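You operate a simulated robot arm through the tools that you are given. There is no shell and no other tool. Be economical: measure what you need, move in short steps, check, and stop when the job is done.

Carry out the task below with a simulated two-armed robot. There is one attempt and no reset: what you move stays moved.

TASK
Take the yellow holder and leave it in the ring tray. Then fetch the green-band small ring and set it on the top of the cooling bench. Then push the top drawer of the workbench shut. Then fetch the large ring and set it on the top of the side table. Then take the sample cup and leave it on the blue paper. Then fetch the small ring and set it on the top of the packing table. Then take the bearing from the top of the cooling bench and leave it on the shelf under the workbench. Then put the blue-band ring on the top of the packing table. Keep to this order. Set down upright: sample cup.

It is judged by the outcome, as a careful person would: the job done as asked, and still so three seconds after it is handed in. It fails if anything else is knocked over, pushed out of place, dropped, spilled or broken.

THE ROBOT
Two 7-joint arms with two-finger parallel grippers on one trunk, on a base that drives. Base frame: it is fixed to the floor where the robot stands at the start and does not move with it; the origin is under the middle of the robot, x ahead of it, y to its left, z up. Units: m, degrees, N and s.
The left shoulder is at the start at [0.02, 0.138, 1.229], the right one opposite. Places, roughly: bearing [-4.25, -1.75, 0.75]; blue paper (15x5x2 cm) [-2.4, -2.4, 0.9]; blue-band ring (5x5x2 cm) [0, -4.5, 0.5]; green-band small ring (5x5x2 cm) [-0.9, -0.1, 0.9]; large ring (6x6x3 cm) [0.1, -2, 0.9]; ring tray (33x22 cm) [0.16, -1.68, 0.86]; sample cup [-2, -2.25, 1]; shelf under the workbench [-1.6, 0.2, 0.2]; small ring (5x5x2 cm) [-2.1, -2.4, 0.9]; top drawer of the workbench [-1, -0.2, 0.8]; top of the cooling bench [-4.1, -1.6, 0.9]; top of the packing table [0.4, -1.8, 0.8]; top of the side table [-0.2, 0.1, 0.8]; yellow holder (6x6x5 cm) [0.5, 0.1, 0.9]. Payload 1.57 kg a hand.
The TCP of each hand is the grasp point between the finger pads, 0.03 m short of the fingertips. In the tool frame z runs along the fingers and y along their closing line. The gripper opens to 0.08 m. The fingers are 0.017 m wide and 0.012 m thick; the gripper's body (0.04 by 0.082 m) begins 0.08 m behind the TCP.
Orientation is told as [roll, pitch, yaw] about the base's x, y, z axes, in that order, counted from this pose: with the fingers straight down and closing along the base's y, the tool's x points along the base's -x, its y along +y and its z along -z.

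THE INTERFACE
- The arms move only by the tool servo_tool. It takes "left_deltas", "right_deltas" or both (then of equal length, played together; a hand with none holds still); each is a list of rows, each an object (a shift or turn left out is 0, a gripper value left out holds the last) with "grip": the opening, from 0 (shut) to 1 (fully open); "translation": the shift along the tool's x, y, z in m, a list of three; "rot": the turn, a rotation vector about the tool's x, y, z in degrees, a list of three. In form: [{"grip": grip, "translation": [dx, dy, dz], "rot": [rx, ry, rz]}, ...]. A call has 1 to 12 rows; each row shifts and turns the commanded pose from where the row before left it, along the tool's axes as they then stand. A row lasts 0.2 s, in which the tool goes at most 0.05 m and 8.6 degrees; a call with a longer step from one row to the next is refused whole, and so is a gripper value outside its range. Where a pose cannot be reached the arm comes as near as it can. A force on the tool above 40 N (or 10 N above the force at the start of the call, whichever is more), or a blocked arm, ends the call early, and 0.2 s more pass. The fingers move at their own pace (about 0.045 m/s each) and stop on an object; they squeeze with about 32 N. The grip force told is the motor's: it shows also when the fingers shut on nothing. Time passes only in rows, and 0.2 s behind the last, so rows that do not move let the fingers close. It gives the time, the measured TCP pose, the force on the tool (base axes), the opening and the grip force at its end, in the units of the frame above (readings bear some noise), with the torque about the TCP (base axes, N m) and any sound that the robot's microphone picked up.
- Cameras (640 x 400 px; columns grow to the right, rows downward): "scene" is now at [0.1846, -0.0208, 1.1133]; the picture's right is [-0.23, -0.97, 0.00], its down [-0.54, 0.13, -0.83] and it looks along [0.81, -0.20, -0.55] (base axes); focal length 214 px, centre (320, 200). "left" rides on the left gripper at [0.072, 0.007, -0.122] in its tool frame; the picture's right is [-0.09, 1.00, 0.00], its down [-0.84, -0.08, -0.54] and it looks along [-0.54, -0.05, 0.84] (tool axes); focal length 238 px, centre (320, 200). "right" rides on the right gripper at [0.072, -0.007, -0.122] in its tool frame; the picture's right is [0.09, 1.00, 0.00], its down [-0.84, 0.08, -0.54] and it looks along [-0.54, 0.05, 0.84] (tool axes); focal length 238 px, centre (320, 200).
- camera(camera): a new picture of that camera. It takes no simulated time.
- move_column(by): slides the trunk up (or, below 0, down) by that many m; the arms and the scene camera ride with it, the base frame stays. It gives what a move gives, with no picture.
- roll_base(legs): drives the robot by 1 to 6 legs, each [ahead, left, turn to the left] in m, m and degrees, along the robot's own axes; the way and the turn of a leg run together, so that a leg with both is an arc; at most 1.5 m and 180 degrees a leg. The arms and the cameras ride along, it lands a little off, and it stops where it bumps. It gives what a move gives.
- pan_tilt(pan, tilt): turns the head with the scene camera to pan (to the left, within 60 degrees either way) and tilt (down, from -29 to 69), counted from straight ahead of the robot. It gives what a move gives.
- pixel_to_xyz(camera, pixels): for up to 12 pixels [column, row] of the newest picture of that camera ("zoom" is the newest enlarged one), the place [x, y, z] in the base frame of the surface seen there, good to about 0.002 m. It takes no simulated time.
- close_up(camera, box): a new picture of the part [left, top, right, bottom] of that camera's present view, enlarged. It takes no simulated time.
- finish_job(): hands the job in; it is judged then, once.

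Keep the steps short. Do not move on a guess: measure, check each grasp and each placing, and mend mistakes. In all there are 145 turns and 190 pictures (those below and enlarged ones count). Leave the grippers open and the arms clear of the work at the hand-in unless told otherwise, and finish with a single line.

The tools are called as a command line: name --argument value ..., lists and objects as JSON in quotes. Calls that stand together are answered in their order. servo_tool: Moves the arms, as the interface text tells. Its arguments: {"type":"object","properties":{"left_deltas":{"type":"array","items":{"type":"object","properties":{"grip":{"type":"number"},"translation":{"type":"array","items":{"type":"number"}},"rot":{"type":"array","items":{"type":"number"}}}}},"right_deltas":{"type":"array","items":{"type":"object","properties":{"grip":{"type":"number"},"translation":{"type":"array","items":{"type":"number"}},"rot":{"type":"array","items":{"type":"number"}}}}}},"required":[]} The other tools are called the same way: move_column (by) slides the trunk up or down; roll_base (legs) drives the base; pan_tilt (pan, tilt) turns the head that bears the scene camera; camera (camera) takes a picture; pixel_to_xyz (camera, pixels) gives the place of the surface under pixels of a picture; close_up (camera, box) takes an enlarged picture of a part of a camera's view; finish_job () hands the job in.

At the start:

```text
t: 0.0
left_tcp_pos: [0.2496, 0.3351, 1.0904]
left_tool_rot: [-1.1, 25.1, 3.7]
left_force: [-0.4, -0.1, -0.2]
left_wrist_torque: [0.0, 0.01, 0.03]
left_width: 0.0803
left_finger_force: 0.1
right_tcp_pos: [0.3245, 0.0665, 1.1245]
right_tool_rot: [-0.1, 15.7, -0.1]
right_force: [-0.2, -0.7, 0.3]
right_wrist_torque: [-0.02, -0.06, 0.02]
right_width: 0.0799
right_finger_force: 0.0
trunk travel left (down, up): [-0.604, 0.636]
robot x, y, heading: [-0.0012, 0.0002, -0.0]
head pan, tilt: [-13.6, 33.4]
```

scene: 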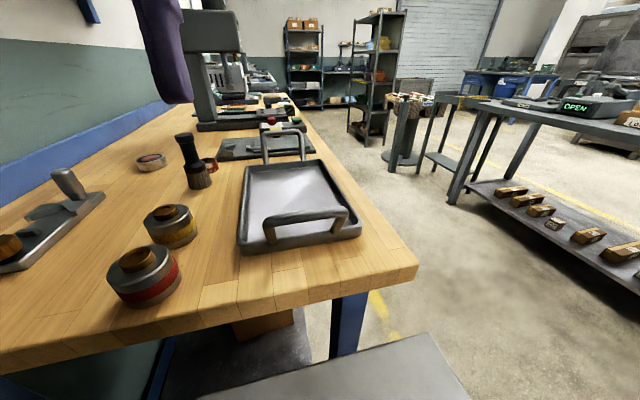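
right: 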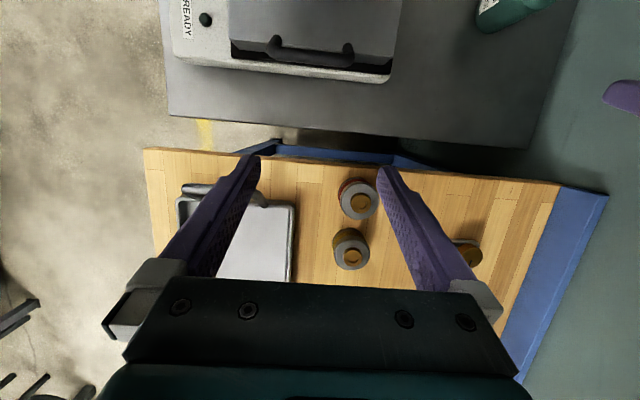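
left: 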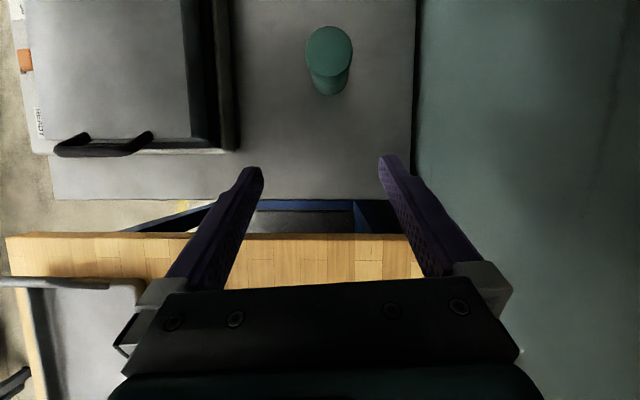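

I'll measure the holder and its surroundings in the scene picture: yellow-banded item near (170,228), red-banded near (143,275), and the tray near (300,200).

camera --camera "scene"

pixel_to_xyz --camera "scene" --pixels '[[170, 212], [172, 240], [140, 258], [150, 295], [300, 190], [250, 300], [50, 320], [410, 275], [380, 370], [150, 158]]'

close_up --camera "scene" --box '[80, 120, 260, 310]'

```text
186 pictures are left
```

scene: 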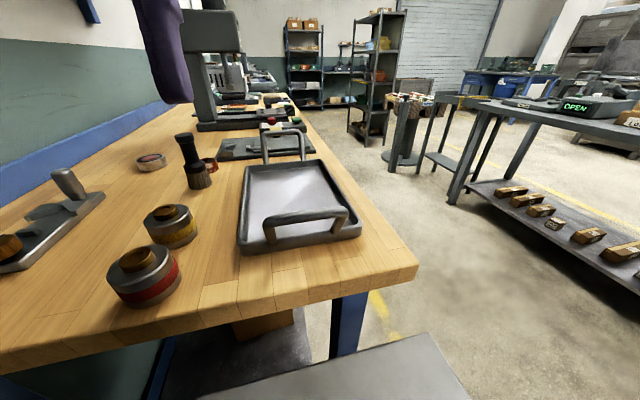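

```text
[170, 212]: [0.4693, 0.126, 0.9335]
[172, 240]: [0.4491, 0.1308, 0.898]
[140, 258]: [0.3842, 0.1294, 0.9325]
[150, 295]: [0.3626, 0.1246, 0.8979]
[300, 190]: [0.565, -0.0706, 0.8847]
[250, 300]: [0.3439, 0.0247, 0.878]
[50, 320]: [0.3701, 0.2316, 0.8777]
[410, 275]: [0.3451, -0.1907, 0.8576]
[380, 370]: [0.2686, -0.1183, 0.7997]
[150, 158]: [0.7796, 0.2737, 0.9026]
```

```text
2.11 times, centred on (170, 215) of scene
```

zoom: 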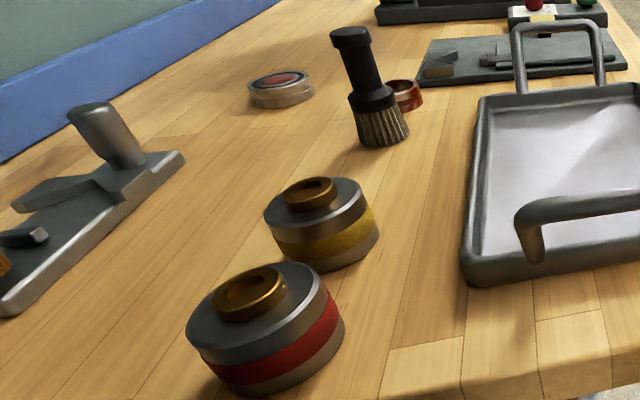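

The gray top near (380,370) sits at z 0.80, between me and the bench. I'll measure the right and left pictures to understand it, and look straight down with the head.

camera --camera "right"

pixel_to_xyz --camera "right" --pixels '[[360, 202], [350, 256], [345, 130], [180, 110], [525, 140], [560, 20], [300, 20], [205, 20], [510, 20], [145, 150], [560, 190]]'

pan_tilt --pan 0 --tilt 69

camera --camera "scene"

```text
184 pictures are left
```

right: 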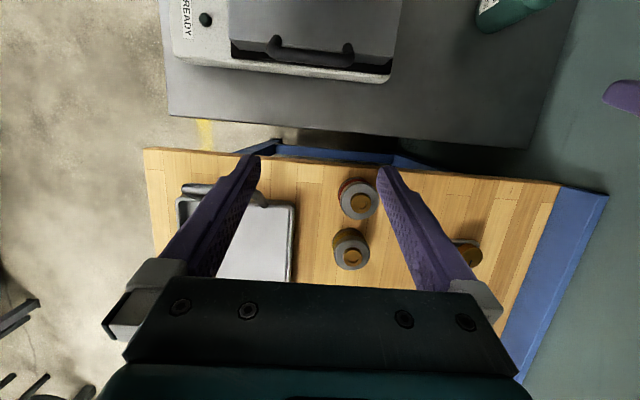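

```text
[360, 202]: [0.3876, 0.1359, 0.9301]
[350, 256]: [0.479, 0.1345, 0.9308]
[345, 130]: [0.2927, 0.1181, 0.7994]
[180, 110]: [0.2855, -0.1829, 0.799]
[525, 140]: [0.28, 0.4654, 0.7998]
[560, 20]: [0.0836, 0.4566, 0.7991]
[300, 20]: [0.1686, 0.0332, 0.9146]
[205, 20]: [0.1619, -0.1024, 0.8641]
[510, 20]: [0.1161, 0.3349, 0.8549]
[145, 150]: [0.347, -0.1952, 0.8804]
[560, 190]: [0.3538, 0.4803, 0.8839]
```

```text
t: 1.0
left_tcp_pos: [0.2485, 0.3358, 1.0885]
left_tool_rot: [-1.2, 25.4, 3.8]
left_force: [0.5, 0.0, -0.1]
left_wrist_torque: [0.0, 0.0, -0.02]
left_width: 0.0801
left_finger_force: 0.1
right_tcp_pos: [0.324, 0.067, 1.1225]
right_tool_rot: [-0.1, 15.7, 0.1]
right_force: [-0.5, 0.3, 0.3]
right_wrist_torque: [-0.02, 0.02, -0.03]
right_width: 0.0799
right_finger_force: 0.0
trunk travel left (down, up): [-0.604, 0.636]
robot x, y, heading: [0.0001, -0.0002, 0.3]
head pan, tilt: [0.0, 68.8]
```

```text
183 pictures are left
```

scene: 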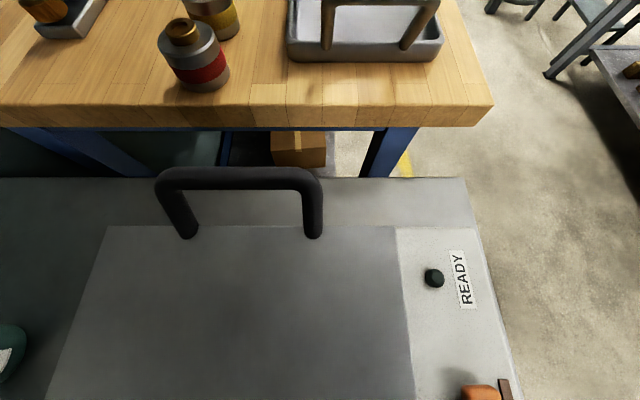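

The side table lies right under the head camera. I'll look to both sides and level to learn the surroundings.

pan_tilt --pan 60 --tilt 60

camera --camera "scene"

pan_tilt --pan -60 --tilt 60

camera --camera "scene"

pixel_to_xyz --camera "scene" --pixels '[[100, 380], [300, 380], [500, 380], [620, 380], [500, 200], [620, 200], [320, 100], [500, 100], [320, 300]]'

pan_tilt --pan -60 --tilt 20

camera --camera "scene"

```text
t: 2.3
left_tcp_pos: [0.2482, 0.3359, 1.0886]
left_tool_rot: [-1.2, 25.4, 3.8]
left_force: [0.2, 0.3, 0.2]
left_wrist_torque: [0.0, 0.0, -0.02]
left_width: 0.0799
left_finger_force: 0.1
right_tcp_pos: [0.3247, 0.0675, 1.1221]
right_tool_rot: [-0.1, 15.7, 0.2]
right_force: [0.3, 1.0, 0.2]
right_wrist_torque: [-0.04, 0.03, 0.0]
right_width: 0.0802
right_finger_force: 0.1
trunk travel left (down, up): [-0.604, 0.636]
robot x, y, heading: [0.0013, 0.0016, -0.2]
head pan, tilt: [60.0, 60.0]
```

```text
182 pictures are left
```

scene: 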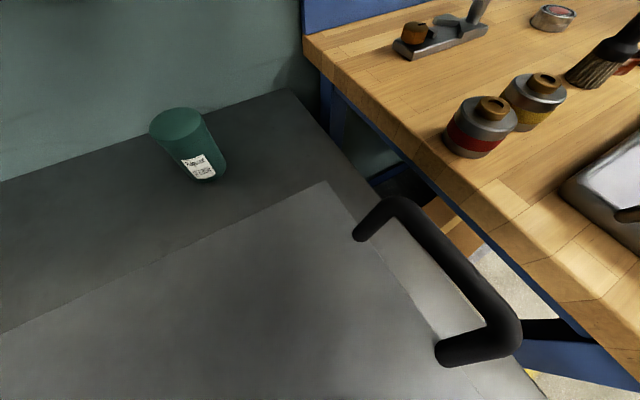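

```text
t: 4.3
left_tcp_pos: [0.2485, 0.3349, 1.0881]
left_tool_rot: [-1.2, 25.4, 3.7]
left_force: [-0.1, 0.8, -0.6]
left_wrist_torque: [-0.01, 0.02, 0.03]
left_width: 0.0798
left_finger_force: 0.1
right_tcp_pos: [0.3247, 0.0654, 1.1229]
right_tool_rot: [0.0, 15.7, 0.1]
right_force: [-1.3, -0.4, 0.0]
right_wrist_torque: [0.01, 0.01, -0.04]
right_width: 0.0798
right_finger_force: 0.1
trunk travel left (down, up): [-0.604, 0.636]
robot x, y, heading: [0.0024, -0.0011, -0.3]
head pan, tilt: [-60.0, 60.0]
```

```text
181 pictures are left
```

scene: 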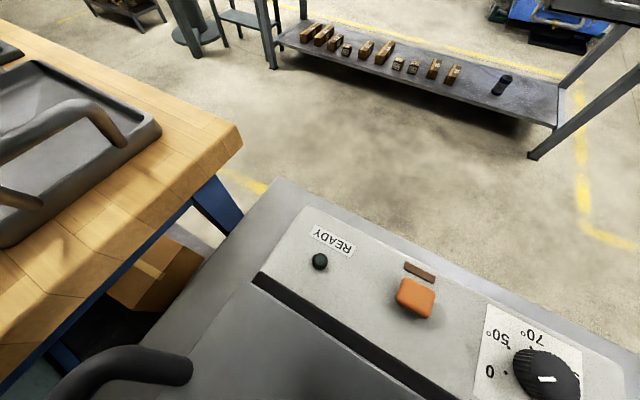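

```text
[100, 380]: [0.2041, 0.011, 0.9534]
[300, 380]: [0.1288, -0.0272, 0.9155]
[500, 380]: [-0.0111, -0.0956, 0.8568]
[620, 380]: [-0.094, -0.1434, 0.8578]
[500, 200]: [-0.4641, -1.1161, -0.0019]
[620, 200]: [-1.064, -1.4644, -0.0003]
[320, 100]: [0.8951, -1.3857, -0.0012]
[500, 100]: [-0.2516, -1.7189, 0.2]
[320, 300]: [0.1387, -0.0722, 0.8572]
```

```text
t: 5.4
left_tcp_pos: [0.2481, 0.3358, 1.0886]
left_tool_rot: [-1.2, 25.3, 3.8]
left_force: [-0.2, -0.3, 0.9]
left_wrist_torque: [-0.02, 0.01, 0.01]
left_width: 0.0802
left_finger_force: 0.0
right_tcp_pos: [0.3248, 0.0667, 1.1234]
right_tool_rot: [0.0, 15.7, 0.1]
right_force: [0.1, 0.3, 1.2]
right_wrist_torque: [-0.01, -0.01, -0.01]
right_width: 0.08
right_finger_force: 0.1
trunk travel left (down, up): [-0.604, 0.636]
robot x, y, heading: [-0.0008, -0.0016, 0.0]
head pan, tilt: [-60.0, 20.0]
```

```text
180 pictures are left
```

scene: 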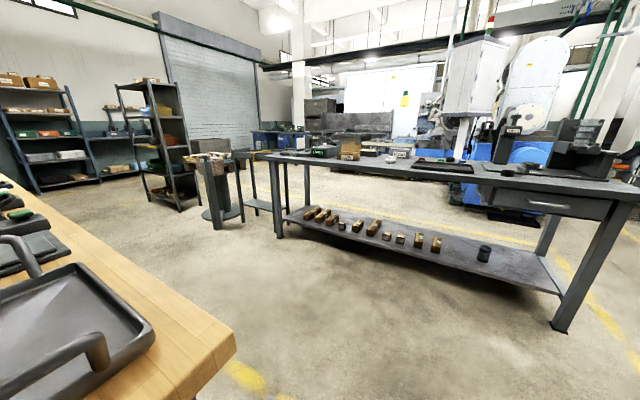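

The robot hovers over the side table at x≈0. The holder's at about [0.47,0.13], out of the stated reach, so I'll drive ahead 0.26 m with the hands high.

roll_base --legs '[[0.26, 0.06, 0]]'

pan_tilt --pan 0 --tilt 60

camera --camera "scene"

```text
t: 7.3
left_tcp_pos: [0.4981, 0.372, 1.0776]
left_tool_rot: [-3.0, 26.2, 3.2]
left_force: [-0.4, -0.4, 0.4]
left_wrist_torque: [0.03, 0.0, 0.0]
left_width: 0.0801
left_finger_force: 0.1
right_tcp_pos: [0.5748, 0.1047, 1.1181]
right_tool_rot: [-1.8, 16.4, -0.2]
right_force: [0.2, 0.4, -0.6]
right_wrist_torque: [0.0, 0.01, 0.0]
right_width: 0.0801
right_finger_force: 0.1
trunk travel left (down, up): [-0.604, 0.636]
robot x, y, heading: [0.2611, 0.0572, 0.1]
head pan, tilt: [-60.0, 20.0]
```

```text
t: 8.6
left_tcp_pos: [0.4979, 0.3724, 1.0766]
left_tool_rot: [-2.8, 26.1, 3.3]
left_force: [-0.3, 0.4, 0.4]
left_wrist_torque: [-0.01, 0.03, 0.01]
left_width: 0.0801
left_finger_force: 0.1
right_tcp_pos: [0.5757, 0.1048, 1.1177]
right_tool_rot: [-1.8, 16.2, -0.2]
right_force: [0.3, -0.3, 0.1]
right_wrist_torque: [-0.05, 0.02, -0.02]
right_width: 0.0799
right_finger_force: 0.0
trunk travel left (down, up): [-0.604, 0.636]
robot x, y, heading: [0.2624, 0.0572, 0.2]
head pan, tilt: [0.0, 60.0]
```

```text
179 pictures are left
```

scene: 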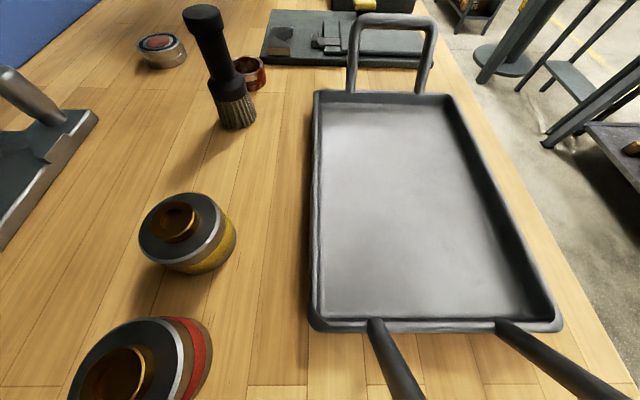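

The drive worked without a bump. I'll measure the yellow holder (188,230) precisely: knob, top rim and neighbours.

pixel_to_xyz --camera "scene" --pixels '[[176, 222], [142, 233], [210, 210], [180, 195], [190, 262], [128, 375], [205, 25], [235, 110], [225, 240]]'

servo_tool --left_deltas '[{"rot": [0, -8.4, 0], "grip": 1}, {"rot": [0, -8.4, 0]}, {"rot": [0, -8.4, 0]}, {}]'

```text
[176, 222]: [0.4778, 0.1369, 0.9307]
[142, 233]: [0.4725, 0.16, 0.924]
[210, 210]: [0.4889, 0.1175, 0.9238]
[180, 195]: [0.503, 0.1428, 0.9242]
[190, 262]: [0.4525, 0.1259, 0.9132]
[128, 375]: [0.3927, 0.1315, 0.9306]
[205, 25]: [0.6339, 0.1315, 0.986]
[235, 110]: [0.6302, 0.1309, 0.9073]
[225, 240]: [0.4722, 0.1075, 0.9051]
```

```text
t: 9.8
left_tcp_pos: [0.5089, 0.3353, 1.0522]
left_tool_rot: [-1.4, 7.1, -0.9]
left_force: [0.5, 0.7, -0.1]
left_wrist_torque: [-0.03, 0.02, 0.02]
left_width: 0.08
left_finger_force: 0.1
right_tcp_pos: [0.5913, 0.0819, 1.1206]
right_tool_rot: [-1.7, 15.4, -0.8]
right_force: [0.0, -0.2, 0.3]
right_wrist_torque: [0.01, 0.02, -0.01]
right_width: 0.0802
right_finger_force: 0.1
trunk travel left (down, up): [-0.604, 0.636]
robot x, y, heading: [0.2643, 0.0397, -0.5]
head pan, tilt: [0.0, 60.0]
stopped in row 4 (left hand): the arm was blocked; the commanded pose is now the measured one
```

The left arm got blocked and the base shifted 2 cm right: its elbow is probably at the wall (y≈0.5). I'll move right away from the wall, then turn to face it, and use the right hand.

roll_base --legs '[[0.0, -0.13, 0], [0.146, 0.03, 0], [0, 0, 90]]'

camera --camera "scene"

camera --camera "right"

```text
t: 15.8
left_tcp_pos: [0.0893, 0.1858, 1.0618]
left_tool_rot: [0.0, 7.1, 90.0]
left_force: [-0.1, -0.9, -1.5]
left_wrist_torque: [-0.04, 0.03, 0.0]
left_width: 0.0801
left_finger_force: 0.1
right_tcp_pos: [0.3442, 0.2669, 1.1222]
right_tool_rot: [0.0, 15.8, 89.8]
right_force: [-0.1, 0.6, 0.2]
right_wrist_torque: [-0.01, 0.0, 0.0]
right_width: 0.0799
right_finger_force: 0.0
trunk travel left (down, up): [-0.604, 0.636]
robot x, y, heading: [0.4078, -0.0562, 89.5]
head pan, tilt: [0.0, 60.0]
```

```text
178 pictures are left
```

scene: 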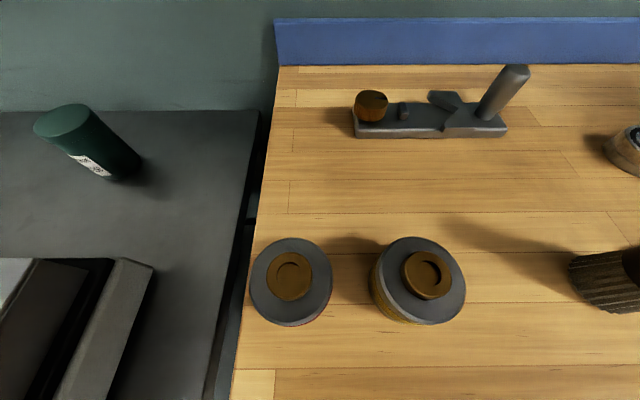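

```text
177 pictures are left
```

right: 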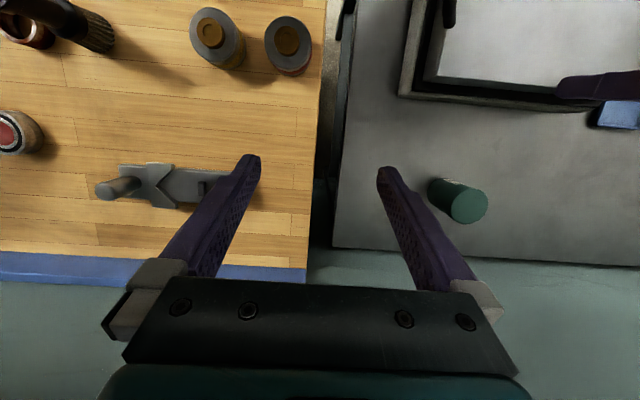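

Right hand is at [0.344,0.267,1.122]; holder at [0.478,0.137]. I'll make the tool vertical, shift over the holder, and twist 48° so that the fingers clear the red holder.

servo_tool --right_deltas '[{"rot": [0, -8, 0], "grip": 1}, {"rot": [0, -7.8, 0]}, {"translation": [0.033, -0.033, 0]}, {"translation": [0.033, -0.033, 0]}, {"translation": [0.033, -0.033, 0]}, {"translation": [0.033, -0.033, 0]}, {"rot": [0, 0, 8]}, {"rot": [0, 0, 8]}, {"rot": [0, 0, 8]}, {"rot": [0, 0, 8]}, {"rot": [0, 0, 8]}, {"rot": [0, 0, 8]}]'

camera --camera "right"

```text
t: 17.2
left_tcp_pos: [0.0881, 0.1837, 1.0637]
left_tool_rot: [0.1, 7.1, 89.9]
left_force: [0.0, -0.4, -0.7]
left_wrist_torque: [0.01, 0.02, -0.02]
left_width: 0.08
left_finger_force: 0.1
right_tcp_pos: [0.4567, 0.1438, 1.101]
right_tool_rot: [-3.8, 6.0, 89.1]
right_force: [23.3, 34.3, 46.1]
right_wrist_torque: [-7.53, 3.38, 1.26]
right_width: 0.0798
right_finger_force: 0.0
trunk travel left (down, up): [-0.604, 0.636]
robot x, y, heading: [0.4111, -0.0544, 89.5]
head pan, tilt: [0.0, 60.0]
stopped in row 6 (right hand): the force on the tool passed its limit at 183 N (the readings are from after the stop); the commanded pose is now the measured one
```

```text
176 pictures are left
```

right: 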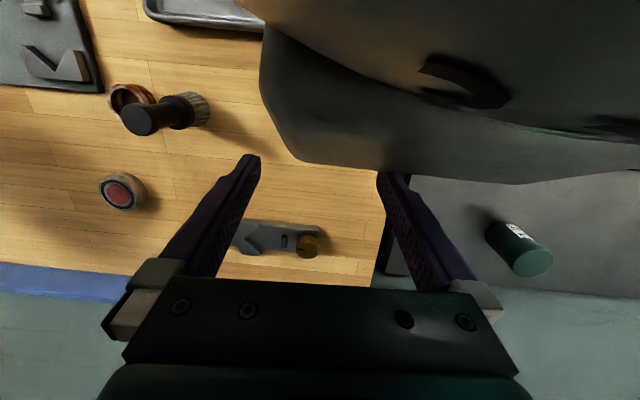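

The hand hit my own head (dark body at the top of the right picture). I'll back the hand off forward, then move the base back and left so that the holder lies farther from the head.

servo_tool --right_deltas '[{"translation": [-0.04, 0, 0]}, {"translation": [-0.04, 0, 0]}, {"translation": [0, -0.03, 0]}, {}]'

roll_base --legs '[[-0.07, 0.04, 0]]'

camera --camera "right"

camera --camera "scene"

```text
t: 18.2
left_tcp_pos: [0.0874, 0.1853, 1.061]
left_tool_rot: [0.1, 7.2, 89.8]
left_force: [0.4, -0.3, 0.3]
left_wrist_torque: [0.02, -0.01, 0.0]
left_width: 0.0802
left_finger_force: 0.1
right_tcp_pos: [0.4897, 0.2227, 1.0963]
right_tool_rot: [-3.6, 5.5, 89.1]
right_force: [0.3, -0.4, -0.2]
right_wrist_torque: [0.01, 0.0, 0.0]
right_width: 0.0804
right_finger_force: 0.0
trunk travel left (down, up): [-0.604, 0.636]
robot x, y, heading: [0.4108, -0.057, 89.6]
head pan, tilt: [0.0, 60.0]
```

```text
t: 19.3
left_tcp_pos: [0.0468, 0.1149, 1.0618]
left_tool_rot: [0.0, 7.2, 89.8]
left_force: [-0.3, 0.2, 1.4]
left_wrist_torque: [-0.02, -0.01, -0.01]
left_width: 0.0801
left_finger_force: 0.1
right_tcp_pos: [0.448, 0.152, 1.0983]
right_tool_rot: [-3.7, 5.4, 89.1]
right_force: [-0.5, 0.2, -0.4]
right_wrist_torque: [-0.02, 0.0, 0.01]
right_width: 0.08
right_finger_force: 0.1
trunk travel left (down, up): [-0.604, 0.636]
robot x, y, heading: [0.3673, -0.1271, 89.4]
head pan, tilt: [0.0, 60.0]
```

```text
175 pictures are left
```

right: 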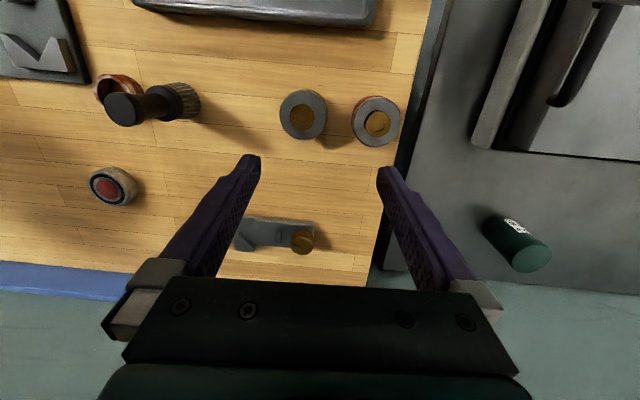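

```text
174 pictures are left
```

scene: 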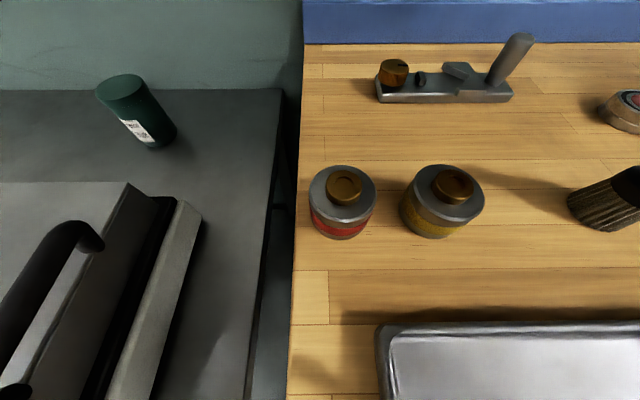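

Yellow holder is now ahead-right. I'll level the tool, shift over the holder and twist in small steps.

servo_tool --right_deltas '[{"rot": [-3.7, -5.4, 0]}, {"translation": [0.013, -0.03, 0]}, {"rot": [0, 0, 8]}, {"rot": [0, 0, 8]}, {"rot": [0, 0, 8]}, {"rot": [0, 0, 8]}, {"rot": [0, 0, 8]}, {"rot": [0, 0, 8]}, {}]'

camera --camera "right"

```text
t: 21.3
left_tcp_pos: [0.0486, 0.1145, 1.0625]
left_tool_rot: [0.1, 7.2, 90.0]
left_force: [0.3, 0.1, 0.3]
left_wrist_torque: [0.0, 0.03, -0.03]
left_width: 0.0801
left_finger_force: 0.2
right_tcp_pos: [0.4792, 0.135, 1.0872]
right_tool_rot: [-2.1, 0.4, 41.3]
right_force: [-0.1, -0.5, -0.4]
right_wrist_torque: [0.03, 0.02, 0.0]
right_width: 0.0799
right_finger_force: 0.0
trunk travel left (down, up): [-0.604, 0.636]
robot x, y, heading: [0.3685, -0.1285, 89.4]
head pan, tilt: [0.0, 60.0]
```

```text
173 pictures are left
```

right: 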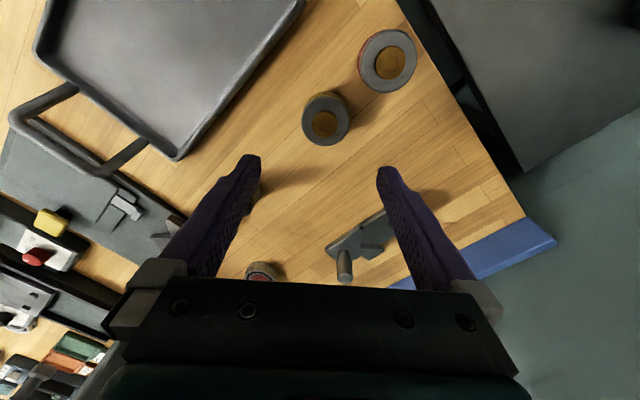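

The hand is above the holder. I'll check the knob center at (324,124) and descend 0.12 m.

pixel_to_xyz --camera "right" --pixels '[[324, 124], [305, 115], [346, 118], [328, 97], [390, 62]]'

servo_tool --right_deltas '[{"translation": [0, 0, 0.03], "rot": [-2.1, 0, 0]}, {"translation": [0, 0, 0.03]}, {"translation": [0, 0, 0.03]}, {}]'

camera --camera "right"

camera --camera "scene"

```text
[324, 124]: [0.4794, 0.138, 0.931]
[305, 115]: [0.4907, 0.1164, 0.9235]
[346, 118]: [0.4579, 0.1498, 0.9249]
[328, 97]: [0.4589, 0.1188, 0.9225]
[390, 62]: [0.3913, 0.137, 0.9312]
```

```text
t: 22.3
left_tcp_pos: [0.0476, 0.1158, 1.0625]
left_tool_rot: [0.1, 7.2, 89.9]
left_force: [-1.1, -0.4, 1.0]
left_wrist_torque: [0.0, 0.02, -0.01]
left_width: 0.0799
left_finger_force: 0.0
right_tcp_pos: [0.4776, 0.142, 1.008]
right_tool_rot: [2.2, -0.1, 41.3]
right_force: [0.3, 1.1, 1.6]
right_wrist_torque: [0.02, -0.02, -0.02]
right_width: 0.0801
right_finger_force: 0.0
trunk travel left (down, up): [-0.604, 0.636]
robot x, y, heading: [0.3666, -0.1227, 89.6]
head pan, tilt: [0.0, 60.0]
```

```text
172 pictures are left
```

right: 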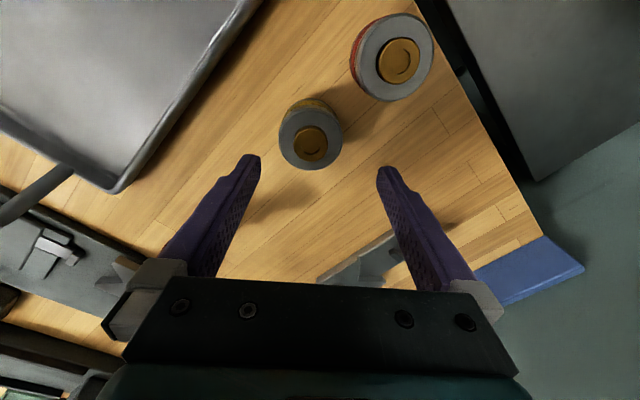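

```text
171 pictures are left
```

scene: 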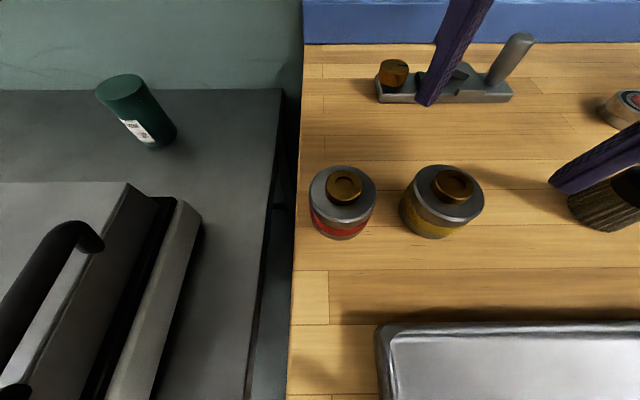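

Aligned within 6 mm, roll 2°. I'll correct and descend to z≈0.915.

servo_tool --right_deltas '[{"translation": [0.004, -0.0045, 0.02], "rot": [1.0, 0, 0]}, {"translation": [0, 0, 0.025]}, {"translation": [0, 0, 0.025]}, {"translation": [0, 0, 0.02]}, {}]'

camera --camera "right"

camera --camera "scene"

```text
t: 23.0
left_tcp_pos: [0.0469, 0.1147, 1.0616]
left_tool_rot: [0.0, 7.2, 89.9]
left_force: [-0.6, 0.7, -0.9]
left_wrist_torque: [0.02, 0.03, -0.01]
left_width: 0.0798
left_finger_force: 0.1
right_tcp_pos: [0.4747, 0.1415, 0.9593]
right_tool_rot: [2.0, 0.1, 40.4]
right_force: [2.8, 13.3, 12.9]
right_wrist_torque: [-2.86, 1.12, -0.49]
right_width: 0.0801
right_finger_force: 0.0
trunk travel left (down, up): [-0.604, 0.636]
robot x, y, heading: [0.3676, -0.1275, 89.6]
head pan, tilt: [0.0, 60.0]
stopped in row 3 (right hand): the force on the tool passed its limit at 50 N (the readings are from after the stop); the commanded pose is now the measured one
```

```text
170 pictures are left
```

right: 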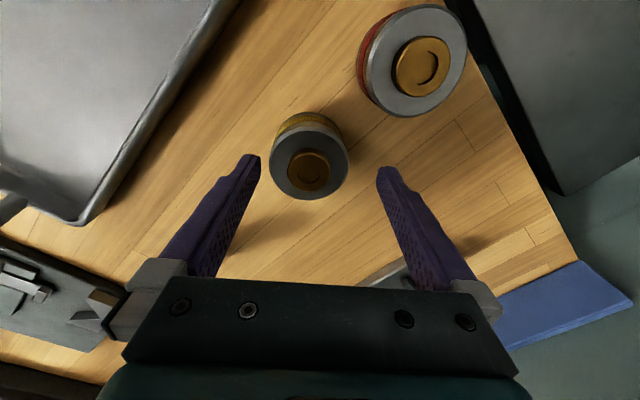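

```text
169 pictures are left
```

scene: 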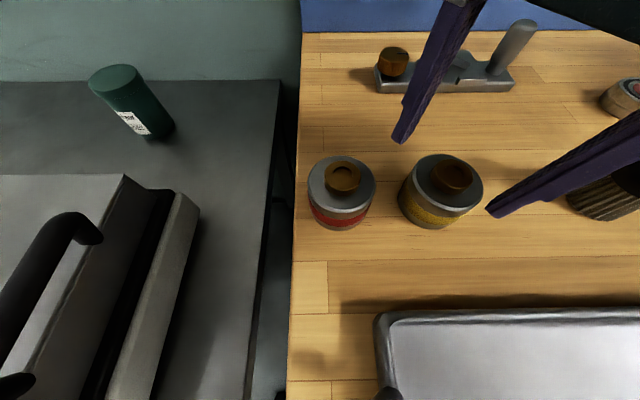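

The force came from about 15 cm above the TCP on my side: the gripper body touches my own head. I'll raise the trunk 0.2 m so the head clears, then lower the hand.

move_column --by 0.2

servo_tool --right_deltas '[{"translation": [0, 0, 0.03]}, {"translation": [0, 0, 0.03]}, {"translation": [0, 0, 0.03]}, {"translation": [0, 0, 0.03]}, {"translation": [0, 0, 0.03]}, {}]'

camera --camera "right"

camera --camera "scene"

```text
t: 25.1
left_tcp_pos: [0.0479, 0.1149, 1.2629]
left_tool_rot: [0.1, 7.3, 90.0]
left_force: [0.1, 0.9, 0.5]
left_wrist_torque: [0.01, 0.0, 0.03]
left_width: 0.0798
left_finger_force: 0.1
right_tcp_pos: [0.4764, 0.1395, 1.1595]
right_tool_rot: [1.7, 0.0, 40.5]
right_force: [6.4, 27.6, 10.0]
right_wrist_torque: [-4.6, 1.39, -0.99]
right_width: 0.0796
right_finger_force: 0.1
trunk travel left (down, up): [-0.804, 0.436]
robot x, y, heading: [0.369, -0.1299, 89.1]
head pan, tilt: [0.0, 60.0]
```

```text
t: 26.5
left_tcp_pos: [0.0474, 0.1145, 1.2624]
left_tool_rot: [0.1, 7.2, 89.9]
left_force: [0.2, -0.4, 0.1]
left_wrist_torque: [0.0, 0.03, 0.01]
left_width: 0.0797
left_finger_force: 0.1
right_tcp_pos: [0.4726, 0.1434, 1.0078]
right_tool_rot: [1.8, 0.1, 40.7]
right_force: [0.2, -0.4, 0.5]
right_wrist_torque: [-0.01, -0.01, -0.01]
right_width: 0.0801
right_finger_force: 0.0
trunk travel left (down, up): [-0.804, 0.436]
robot x, y, heading: [0.3673, -0.1254, 89.6]
head pan, tilt: [0.0, 60.0]
```

```text
168 pictures are left
```

right: 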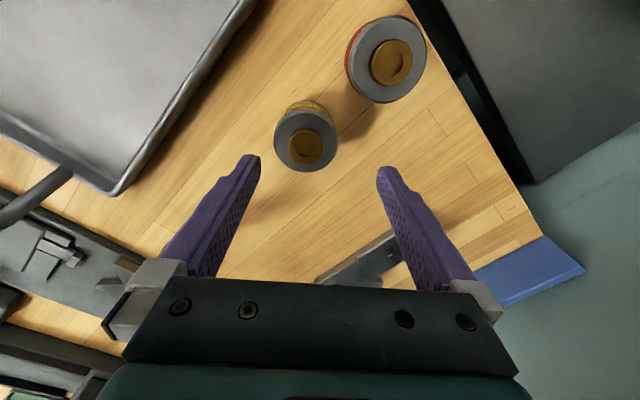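

```text
167 pictures are left
```

scene: 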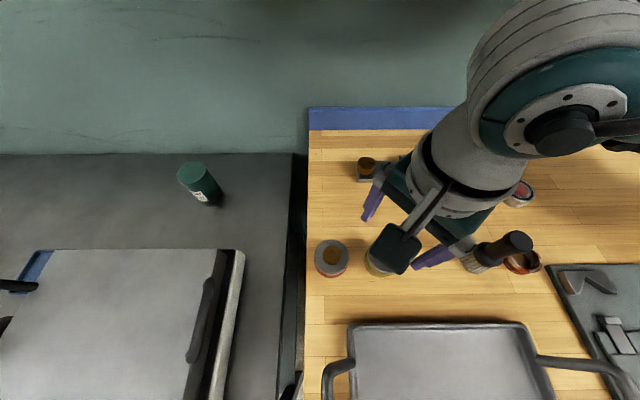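

Force is gone and the head is clear. I'll correct about 8 mm and descend to z≈0.915.

servo_tool --right_deltas '[{"translation": [0.0015, -0.0085, 0.02]}, {"translation": [0, 0, 0.025]}, {"translation": [0, 0, 0.025]}, {"translation": [0, 0, 0.02]}, {}, {}]'

camera --camera "right"

```text
t: 27.9
left_tcp_pos: [0.0484, 0.1146, 1.2624]
left_tool_rot: [0.1, 7.2, 89.9]
left_force: [0.5, 0.3, -1.1]
left_wrist_torque: [-0.02, 0.01, 0.0]
left_width: 0.0799
left_finger_force: 0.1
right_tcp_pos: [0.4745, 0.1382, 0.918]
right_tool_rot: [1.8, 0.0, 40.6]
right_force: [1.0, -0.3, 0.8]
right_wrist_torque: [-0.02, 0.0, 0.01]
right_width: 0.0798
right_finger_force: 0.2
trunk travel left (down, up): [-0.804, 0.436]
robot x, y, heading: [0.3684, -0.1251, 89.4]
head pan, tilt: [0.0, 60.0]
```

```text
166 pictures are left
```

right: 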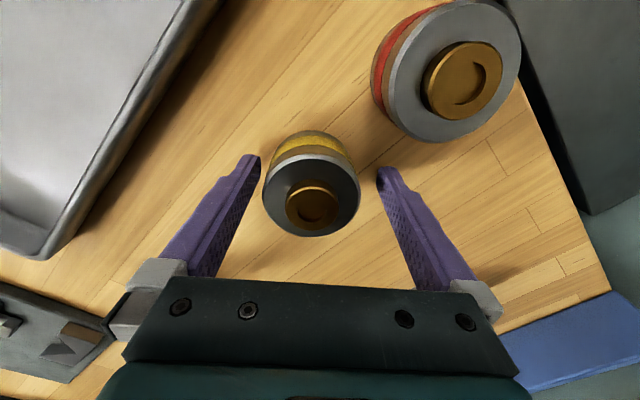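

Fingers straddle the holder. Lower 6 mm and close.

servo_tool --right_deltas '[{"translation": [0, 0, 0.006]}, {"grip": 0}, {"grip": 0}, {"grip": 0}, {"grip": 0}, {"grip": 0}]'

servo_tool --right_deltas '[{"translation": [0, 0, -0.03]}, {"translation": [0, 0, -0.04]}, {"translation": [0, 0, -0.04]}, {"translation": [0, 0, -0.04]}, {}]'

camera --camera "right"

```text
t: 29.3
left_tcp_pos: [0.0479, 0.1144, 1.2618]
left_tool_rot: [0.1, 7.2, 90.0]
left_force: [-0.6, -0.3, 0.5]
left_wrist_torque: [-0.02, -0.01, 0.02]
left_width: 0.0799
left_finger_force: 0.0
right_tcp_pos: [0.4749, 0.1379, 0.9114]
right_tool_rot: [1.8, -0.1, 40.6]
right_force: [1.1, -0.6, 0.4]
right_wrist_torque: [-0.11, -0.08, 0.0]
right_width: 0.0574
right_finger_force: 31.8
trunk travel left (down, up): [-0.804, 0.436]
robot x, y, heading: [0.3681, -0.1244, 89.5]
head pan, tilt: [0.0, 60.0]
```

```text
t: 30.5
left_tcp_pos: [0.0483, 0.1152, 1.2623]
left_tool_rot: [0.2, 7.2, 90.0]
left_force: [-0.3, -0.8, 0.3]
left_wrist_torque: [0.02, 0.0, -0.03]
left_width: 0.0801
left_finger_force: 0.0
right_tcp_pos: [0.4774, 0.1338, 1.0628]
right_tool_rot: [2.0, 0.0, 40.6]
right_force: [0.1, 0.4, -5.7]
right_wrist_torque: [-0.03, 0.0, -0.01]
right_width: 0.0578
right_finger_force: 31.6
trunk travel left (down, up): [-0.804, 0.436]
robot x, y, heading: [0.3696, -0.1253, 89.4]
head pan, tilt: [0.0, 60.0]
```

```text
165 pictures are left
```

right: 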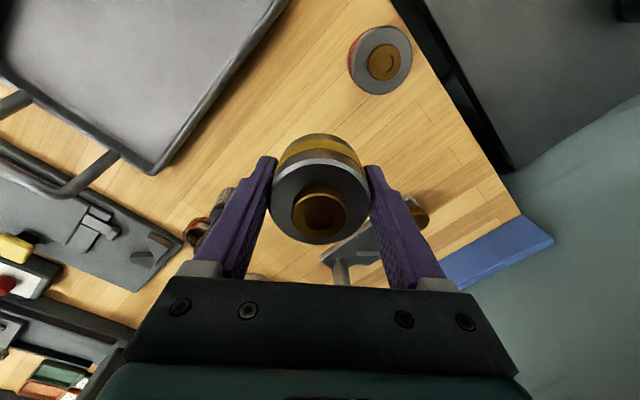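

Holder held firmly (width 0.058, ~5.7 N weight). I'll back away from the bench, turn round, and approach the packing table, then look.

roll_base --legs '[[-0.5, 0, 0], [0, 0, -180], [0.45, -0.15, 0]]'

pan_tilt --pan 0 --tilt 45

camera --camera "scene"

```text
t: 43.3
left_tcp_pos: [0.5289, -1.3158, 1.2622]
left_tool_rot: [0.1, 7.2, -90.2]
left_force: [0.1, 0.6, -0.2]
left_wrist_torque: [-0.01, -0.01, 0.0]
left_width: 0.0799
left_finger_force: 0.1
right_tcp_pos: [0.1008, -1.3344, 1.0633]
right_tool_rot: [1.9, 0.1, -139.5]
right_force: [-0.3, 0.3, -6.1]
right_wrist_torque: [0.0, -0.03, -0.01]
right_width: 0.0572
right_finger_force: 32.0
trunk travel left (down, up): [-0.804, 0.436]
robot x, y, heading: [0.2071, -1.0733, -90.6]
head pan, tilt: [0.0, 60.0]
```

```text
t: 44.0
left_tcp_pos: [0.5305, -1.3159, 1.2619]
left_tool_rot: [0.1, 7.2, -90.2]
left_force: [0.4, 0.3, 0.0]
left_wrist_torque: [0.01, 0.03, 0.04]
left_width: 0.08
left_finger_force: 0.0
right_tcp_pos: [0.0988, -1.3357, 1.0629]
right_tool_rot: [1.7, 0.2, -139.5]
right_force: [1.2, -0.1, -7.2]
right_wrist_torque: [0.04, -0.02, -0.01]
right_width: 0.0572
right_finger_force: 31.8
trunk travel left (down, up): [-0.804, 0.436]
robot x, y, heading: [0.2103, -1.0716, -90.9]
head pan, tilt: [0.0, 45.0]
```

```text
164 pictures are left
```

scene: 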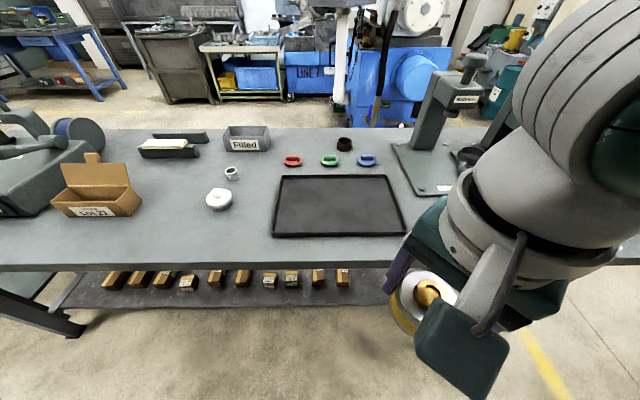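

The black tray near (338,208) looks like the ring tray. Measure it and the items around it.

pixel_to_xyz --camera "scene" --pixels '[[338, 208], [282, 178], [388, 178], [275, 233], [405, 230], [345, 141], [329, 158], [293, 157], [366, 158], [218, 198], [231, 172], [420, 262]]'

close_up --camera "scene" --box '[200, 115, 420, 250]'

```text
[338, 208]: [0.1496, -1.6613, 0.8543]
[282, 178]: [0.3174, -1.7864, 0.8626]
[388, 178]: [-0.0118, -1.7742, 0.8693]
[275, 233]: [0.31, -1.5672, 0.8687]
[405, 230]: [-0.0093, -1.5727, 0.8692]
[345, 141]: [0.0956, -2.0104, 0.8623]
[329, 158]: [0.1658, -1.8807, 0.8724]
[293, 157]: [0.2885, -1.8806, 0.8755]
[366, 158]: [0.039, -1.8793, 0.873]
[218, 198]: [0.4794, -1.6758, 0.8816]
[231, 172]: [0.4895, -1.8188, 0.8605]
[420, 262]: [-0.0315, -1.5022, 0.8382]
```

```text
2.91 times, centred on (310, 182) of scene
```

zoom: 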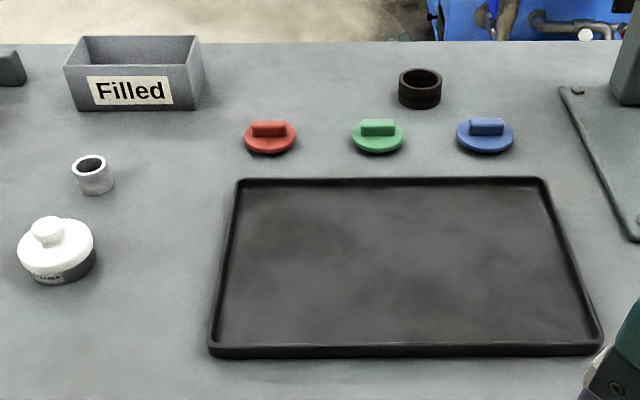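

Tray floor z 0.854, centre [0.15,-1.67]. I'll check the press at right (450,95) and (475,62) for clearance before driving ahead.

pixel_to_xyz --camera "scene" --pixels '[[440, 100], [474, 62], [440, 190], [475, 155], [425, 140]]'

```text
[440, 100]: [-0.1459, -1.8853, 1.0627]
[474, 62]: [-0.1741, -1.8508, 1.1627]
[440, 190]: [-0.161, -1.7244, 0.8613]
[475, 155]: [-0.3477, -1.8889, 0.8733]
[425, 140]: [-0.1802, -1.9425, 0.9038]
```

Press is behind x<-0.13, y<-1.85; clear. Drive left 0.06, ahead 0.32.

roll_base --legs '[[0.0, 0.06, 0.6], [0.32, 0, 0]]'

camera --camera "right"

```text
t: 46.7
left_tcp_pos: [0.5915, -1.6344, 1.2615]
left_tool_rot: [0.1, 7.2, -89.6]
left_force: [-0.5, -0.6, -1.0]
left_wrist_torque: [-0.03, 0.01, 0.04]
left_width: 0.0798
left_finger_force: 0.1
right_tcp_pos: [0.1629, -1.6577, 1.0627]
right_tool_rot: [1.7, 0.2, -138.9]
right_force: [0.6, -0.3, -6.5]
right_wrist_torque: [0.0, 0.01, 0.0]
right_width: 0.0575
right_finger_force: 31.9
trunk travel left (down, up): [-0.804, 0.436]
robot x, y, heading: [0.2696, -1.3959, -90.1]
head pan, tilt: [0.0, 45.0]
```

```text
162 pictures are left
```

right: 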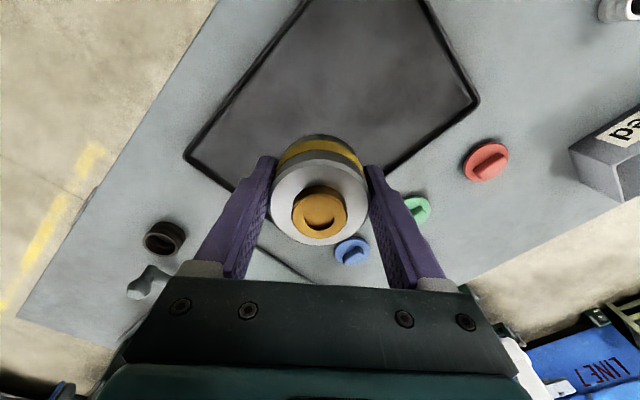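

Hand is over the tray at [0.163,-1.658]. Lower in steps to z≈0.890.

servo_tool --right_deltas '[{"translation": [0, 0, 0.04]}, {"translation": [0, 0, 0.04]}, {"translation": [0, 0, 0.04]}, {"translation": [0, 0, 0.03]}, {"translation": [0, 0, 0.015]}, {"translation": [0, 0, 0.005]}, {}]'

camera --camera "right"

```text
t: 48.3
left_tcp_pos: [0.5913, -1.6335, 1.2622]
left_tool_rot: [0.1, 7.1, -89.6]
left_force: [-0.5, 0.2, 0.0]
left_wrist_torque: [-0.01, -0.03, 0.0]
left_width: 0.0799
left_finger_force: 0.0
right_tcp_pos: [0.1655, -1.66, 0.8924]
right_tool_rot: [1.6, 0.2, -138.8]
right_force: [-0.3, -0.2, -6.5]
right_wrist_torque: [0.02, -0.02, 0.01]
right_width: 0.0573
right_finger_force: 32.4
trunk travel left (down, up): [-0.804, 0.436]
robot x, y, heading: [0.2691, -1.3946, -90.2]
head pan, tilt: [0.0, 45.0]
```

```text
161 pictures are left
```

right: 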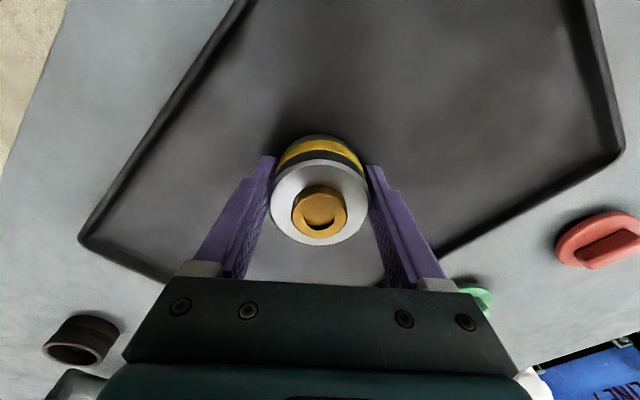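

Near the floor. Lower 2 mm at a time to contact.

servo_tool --right_deltas '[{"translation": [0, 0, 0.002]}, {"translation": [0, 0, 0.002]}, {}]'

```text
t: 49.1
left_tcp_pos: [0.5904, -1.6339, 1.2606]
left_tool_rot: [0.2, 7.2, -89.5]
left_force: [0.8, -0.4, -0.1]
left_wrist_torque: [-0.02, 0.02, -0.02]
left_width: 0.0799
left_finger_force: 0.1
right_tcp_pos: [0.1667, -1.6606, 0.8898]
right_tool_rot: [1.7, 0.1, -138.9]
right_force: [0.1, 1.7, -0.1]
right_wrist_torque: [0.12, 0.12, 0.0]
right_width: 0.0573
right_finger_force: 32.2
trunk travel left (down, up): [-0.804, 0.436]
robot x, y, heading: [0.2666, -1.3932, -90.1]
head pan, tilt: [0.0, 45.0]
```

Weight is now carried by the tray (force ~0). Open and rise.

servo_tool --right_deltas '[{"translation": [0, 0, 0.001]}, {"grip": 1}, {"grip": 1}, {"grip": 1}, {"translation": [0, 0, -0.02]}, {"translation": [0, 0, -0.04]}, {"translation": [0, 0, -0.05]}, {"translation": [0, 0, -0.05]}, {"translation": [0, 0, -0.05]}, {}]'

camera --camera "right"

camera --camera "scene"

```text
t: 51.3
left_tcp_pos: [0.5921, -1.6333, 1.2623]
left_tool_rot: [0.1, 7.2, -89.5]
left_force: [-0.7, 0.1, -0.2]
left_wrist_torque: [-0.06, 0.0, 0.03]
left_width: 0.08
left_finger_force: 0.1
right_tcp_pos: [0.1606, -1.6547, 1.0989]
right_tool_rot: [1.6, 0.0, -138.9]
right_force: [0.1, -0.4, 0.4]
right_wrist_torque: [0.0, 0.03, -0.02]
right_width: 0.0802
right_finger_force: 0.0
trunk travel left (down, up): [-0.804, 0.436]
robot x, y, heading: [0.2684, -1.3937, -89.9]
head pan, tilt: [0.0, 45.0]
```

```text
160 pictures are left
```

right: 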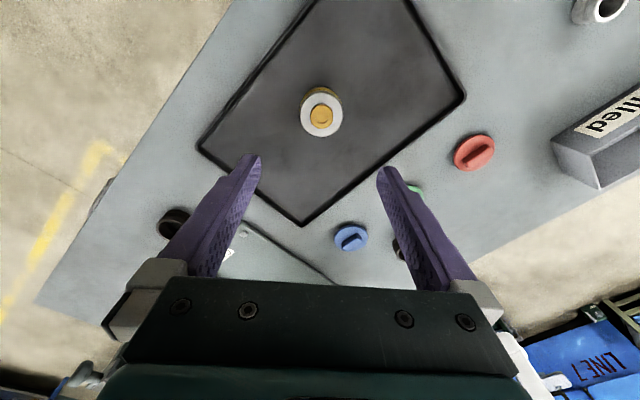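

```text
159 pictures are left
```

scene: 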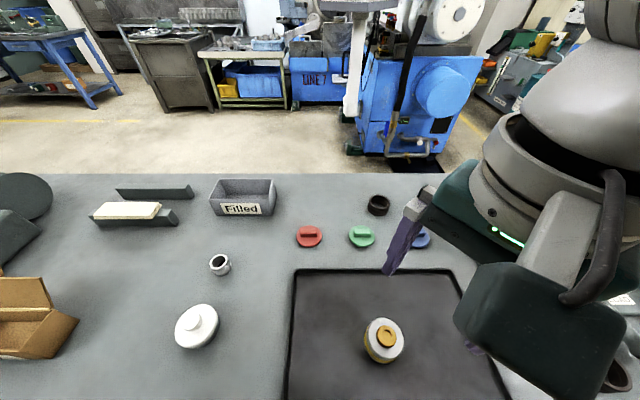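

Holder stands in the tray. Next the green-band ring near [-0.9,-0.1,0.9]. I'll back off, turn toward -x and look.

roll_base --legs '[[-0.6, 0, 0], [0, 0, -90]]'

servo_tool --right_deltas '[{"rot": [0, 0, -8]}, {"rot": [0, 0, -8]}, {"rot": [0, 0, -8]}, {"rot": [0, 0, -8]}, {"rot": [0, 0, -8]}, {"rot": [0, 0, -8]}, {}]'

pan_tilt --pan -20 --tilt 25

camera --camera "scene"

```text
t: 58.6
left_tcp_pos: [0.0292, -1.1118, 1.2618]
left_tool_rot: [0.1, 7.2, -179.9]
left_force: [-0.3, -0.1, 0.5]
left_wrist_torque: [0.0, 0.01, 0.02]
left_width: 0.0802
left_finger_force: 0.0
right_tcp_pos: [0.011, -0.6825, 1.0972]
right_tool_rot: [1.7, 0.1, 130.8]
right_force: [0.6, -0.3, 0.3]
right_wrist_torque: [0.0, 0.01, 0.02]
right_width: 0.0799
right_finger_force: 0.0
trunk travel left (down, up): [-0.804, 0.436]
robot x, y, heading: [0.271, -0.7885, 179.8]
head pan, tilt: [0.0, 45.0]
```

```text
t: 60.2
left_tcp_pos: [0.0285, -1.1113, 1.263]
left_tool_rot: [0.1, 7.2, -179.9]
left_force: [-0.8, 0.2, -0.5]
left_wrist_torque: [-0.03, -0.04, 0.0]
left_width: 0.0801
left_finger_force: 0.1
right_tcp_pos: [0.0087, -0.6829, 1.098]
right_tool_rot: [1.2, -1.3, 178.9]
right_force: [0.2, -0.9, 1.0]
right_wrist_torque: [0.01, -0.01, -0.01]
right_width: 0.0799
right_finger_force: 0.1
trunk travel left (down, up): [-0.804, 0.436]
robot x, y, heading: [0.2677, -0.7926, 179.6]
head pan, tilt: [0.0, 45.0]
```

```text
t: 61.0
left_tcp_pos: [0.0286, -1.1116, 1.2635]
left_tool_rot: [0.2, 7.2, -179.9]
left_force: [-0.2, 0.8, 0.8]
left_wrist_torque: [0.01, 0.03, -0.01]
left_width: 0.0799
left_finger_force: 0.1
right_tcp_pos: [0.0109, -0.6819, 1.0975]
right_tool_rot: [1.2, -1.2, 178.7]
right_force: [-0.1, 0.1, 0.2]
right_wrist_torque: [0.0, 0.01, 0.0]
right_width: 0.0801
right_finger_force: 0.0
trunk travel left (down, up): [-0.804, 0.436]
robot x, y, heading: [0.2717, -0.7926, 179.6]
head pan, tilt: [-20.0, 25.0]
```

```text
158 pictures are left
```

scene: 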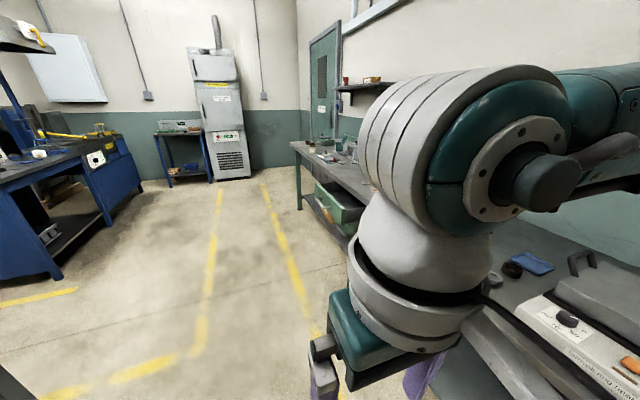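

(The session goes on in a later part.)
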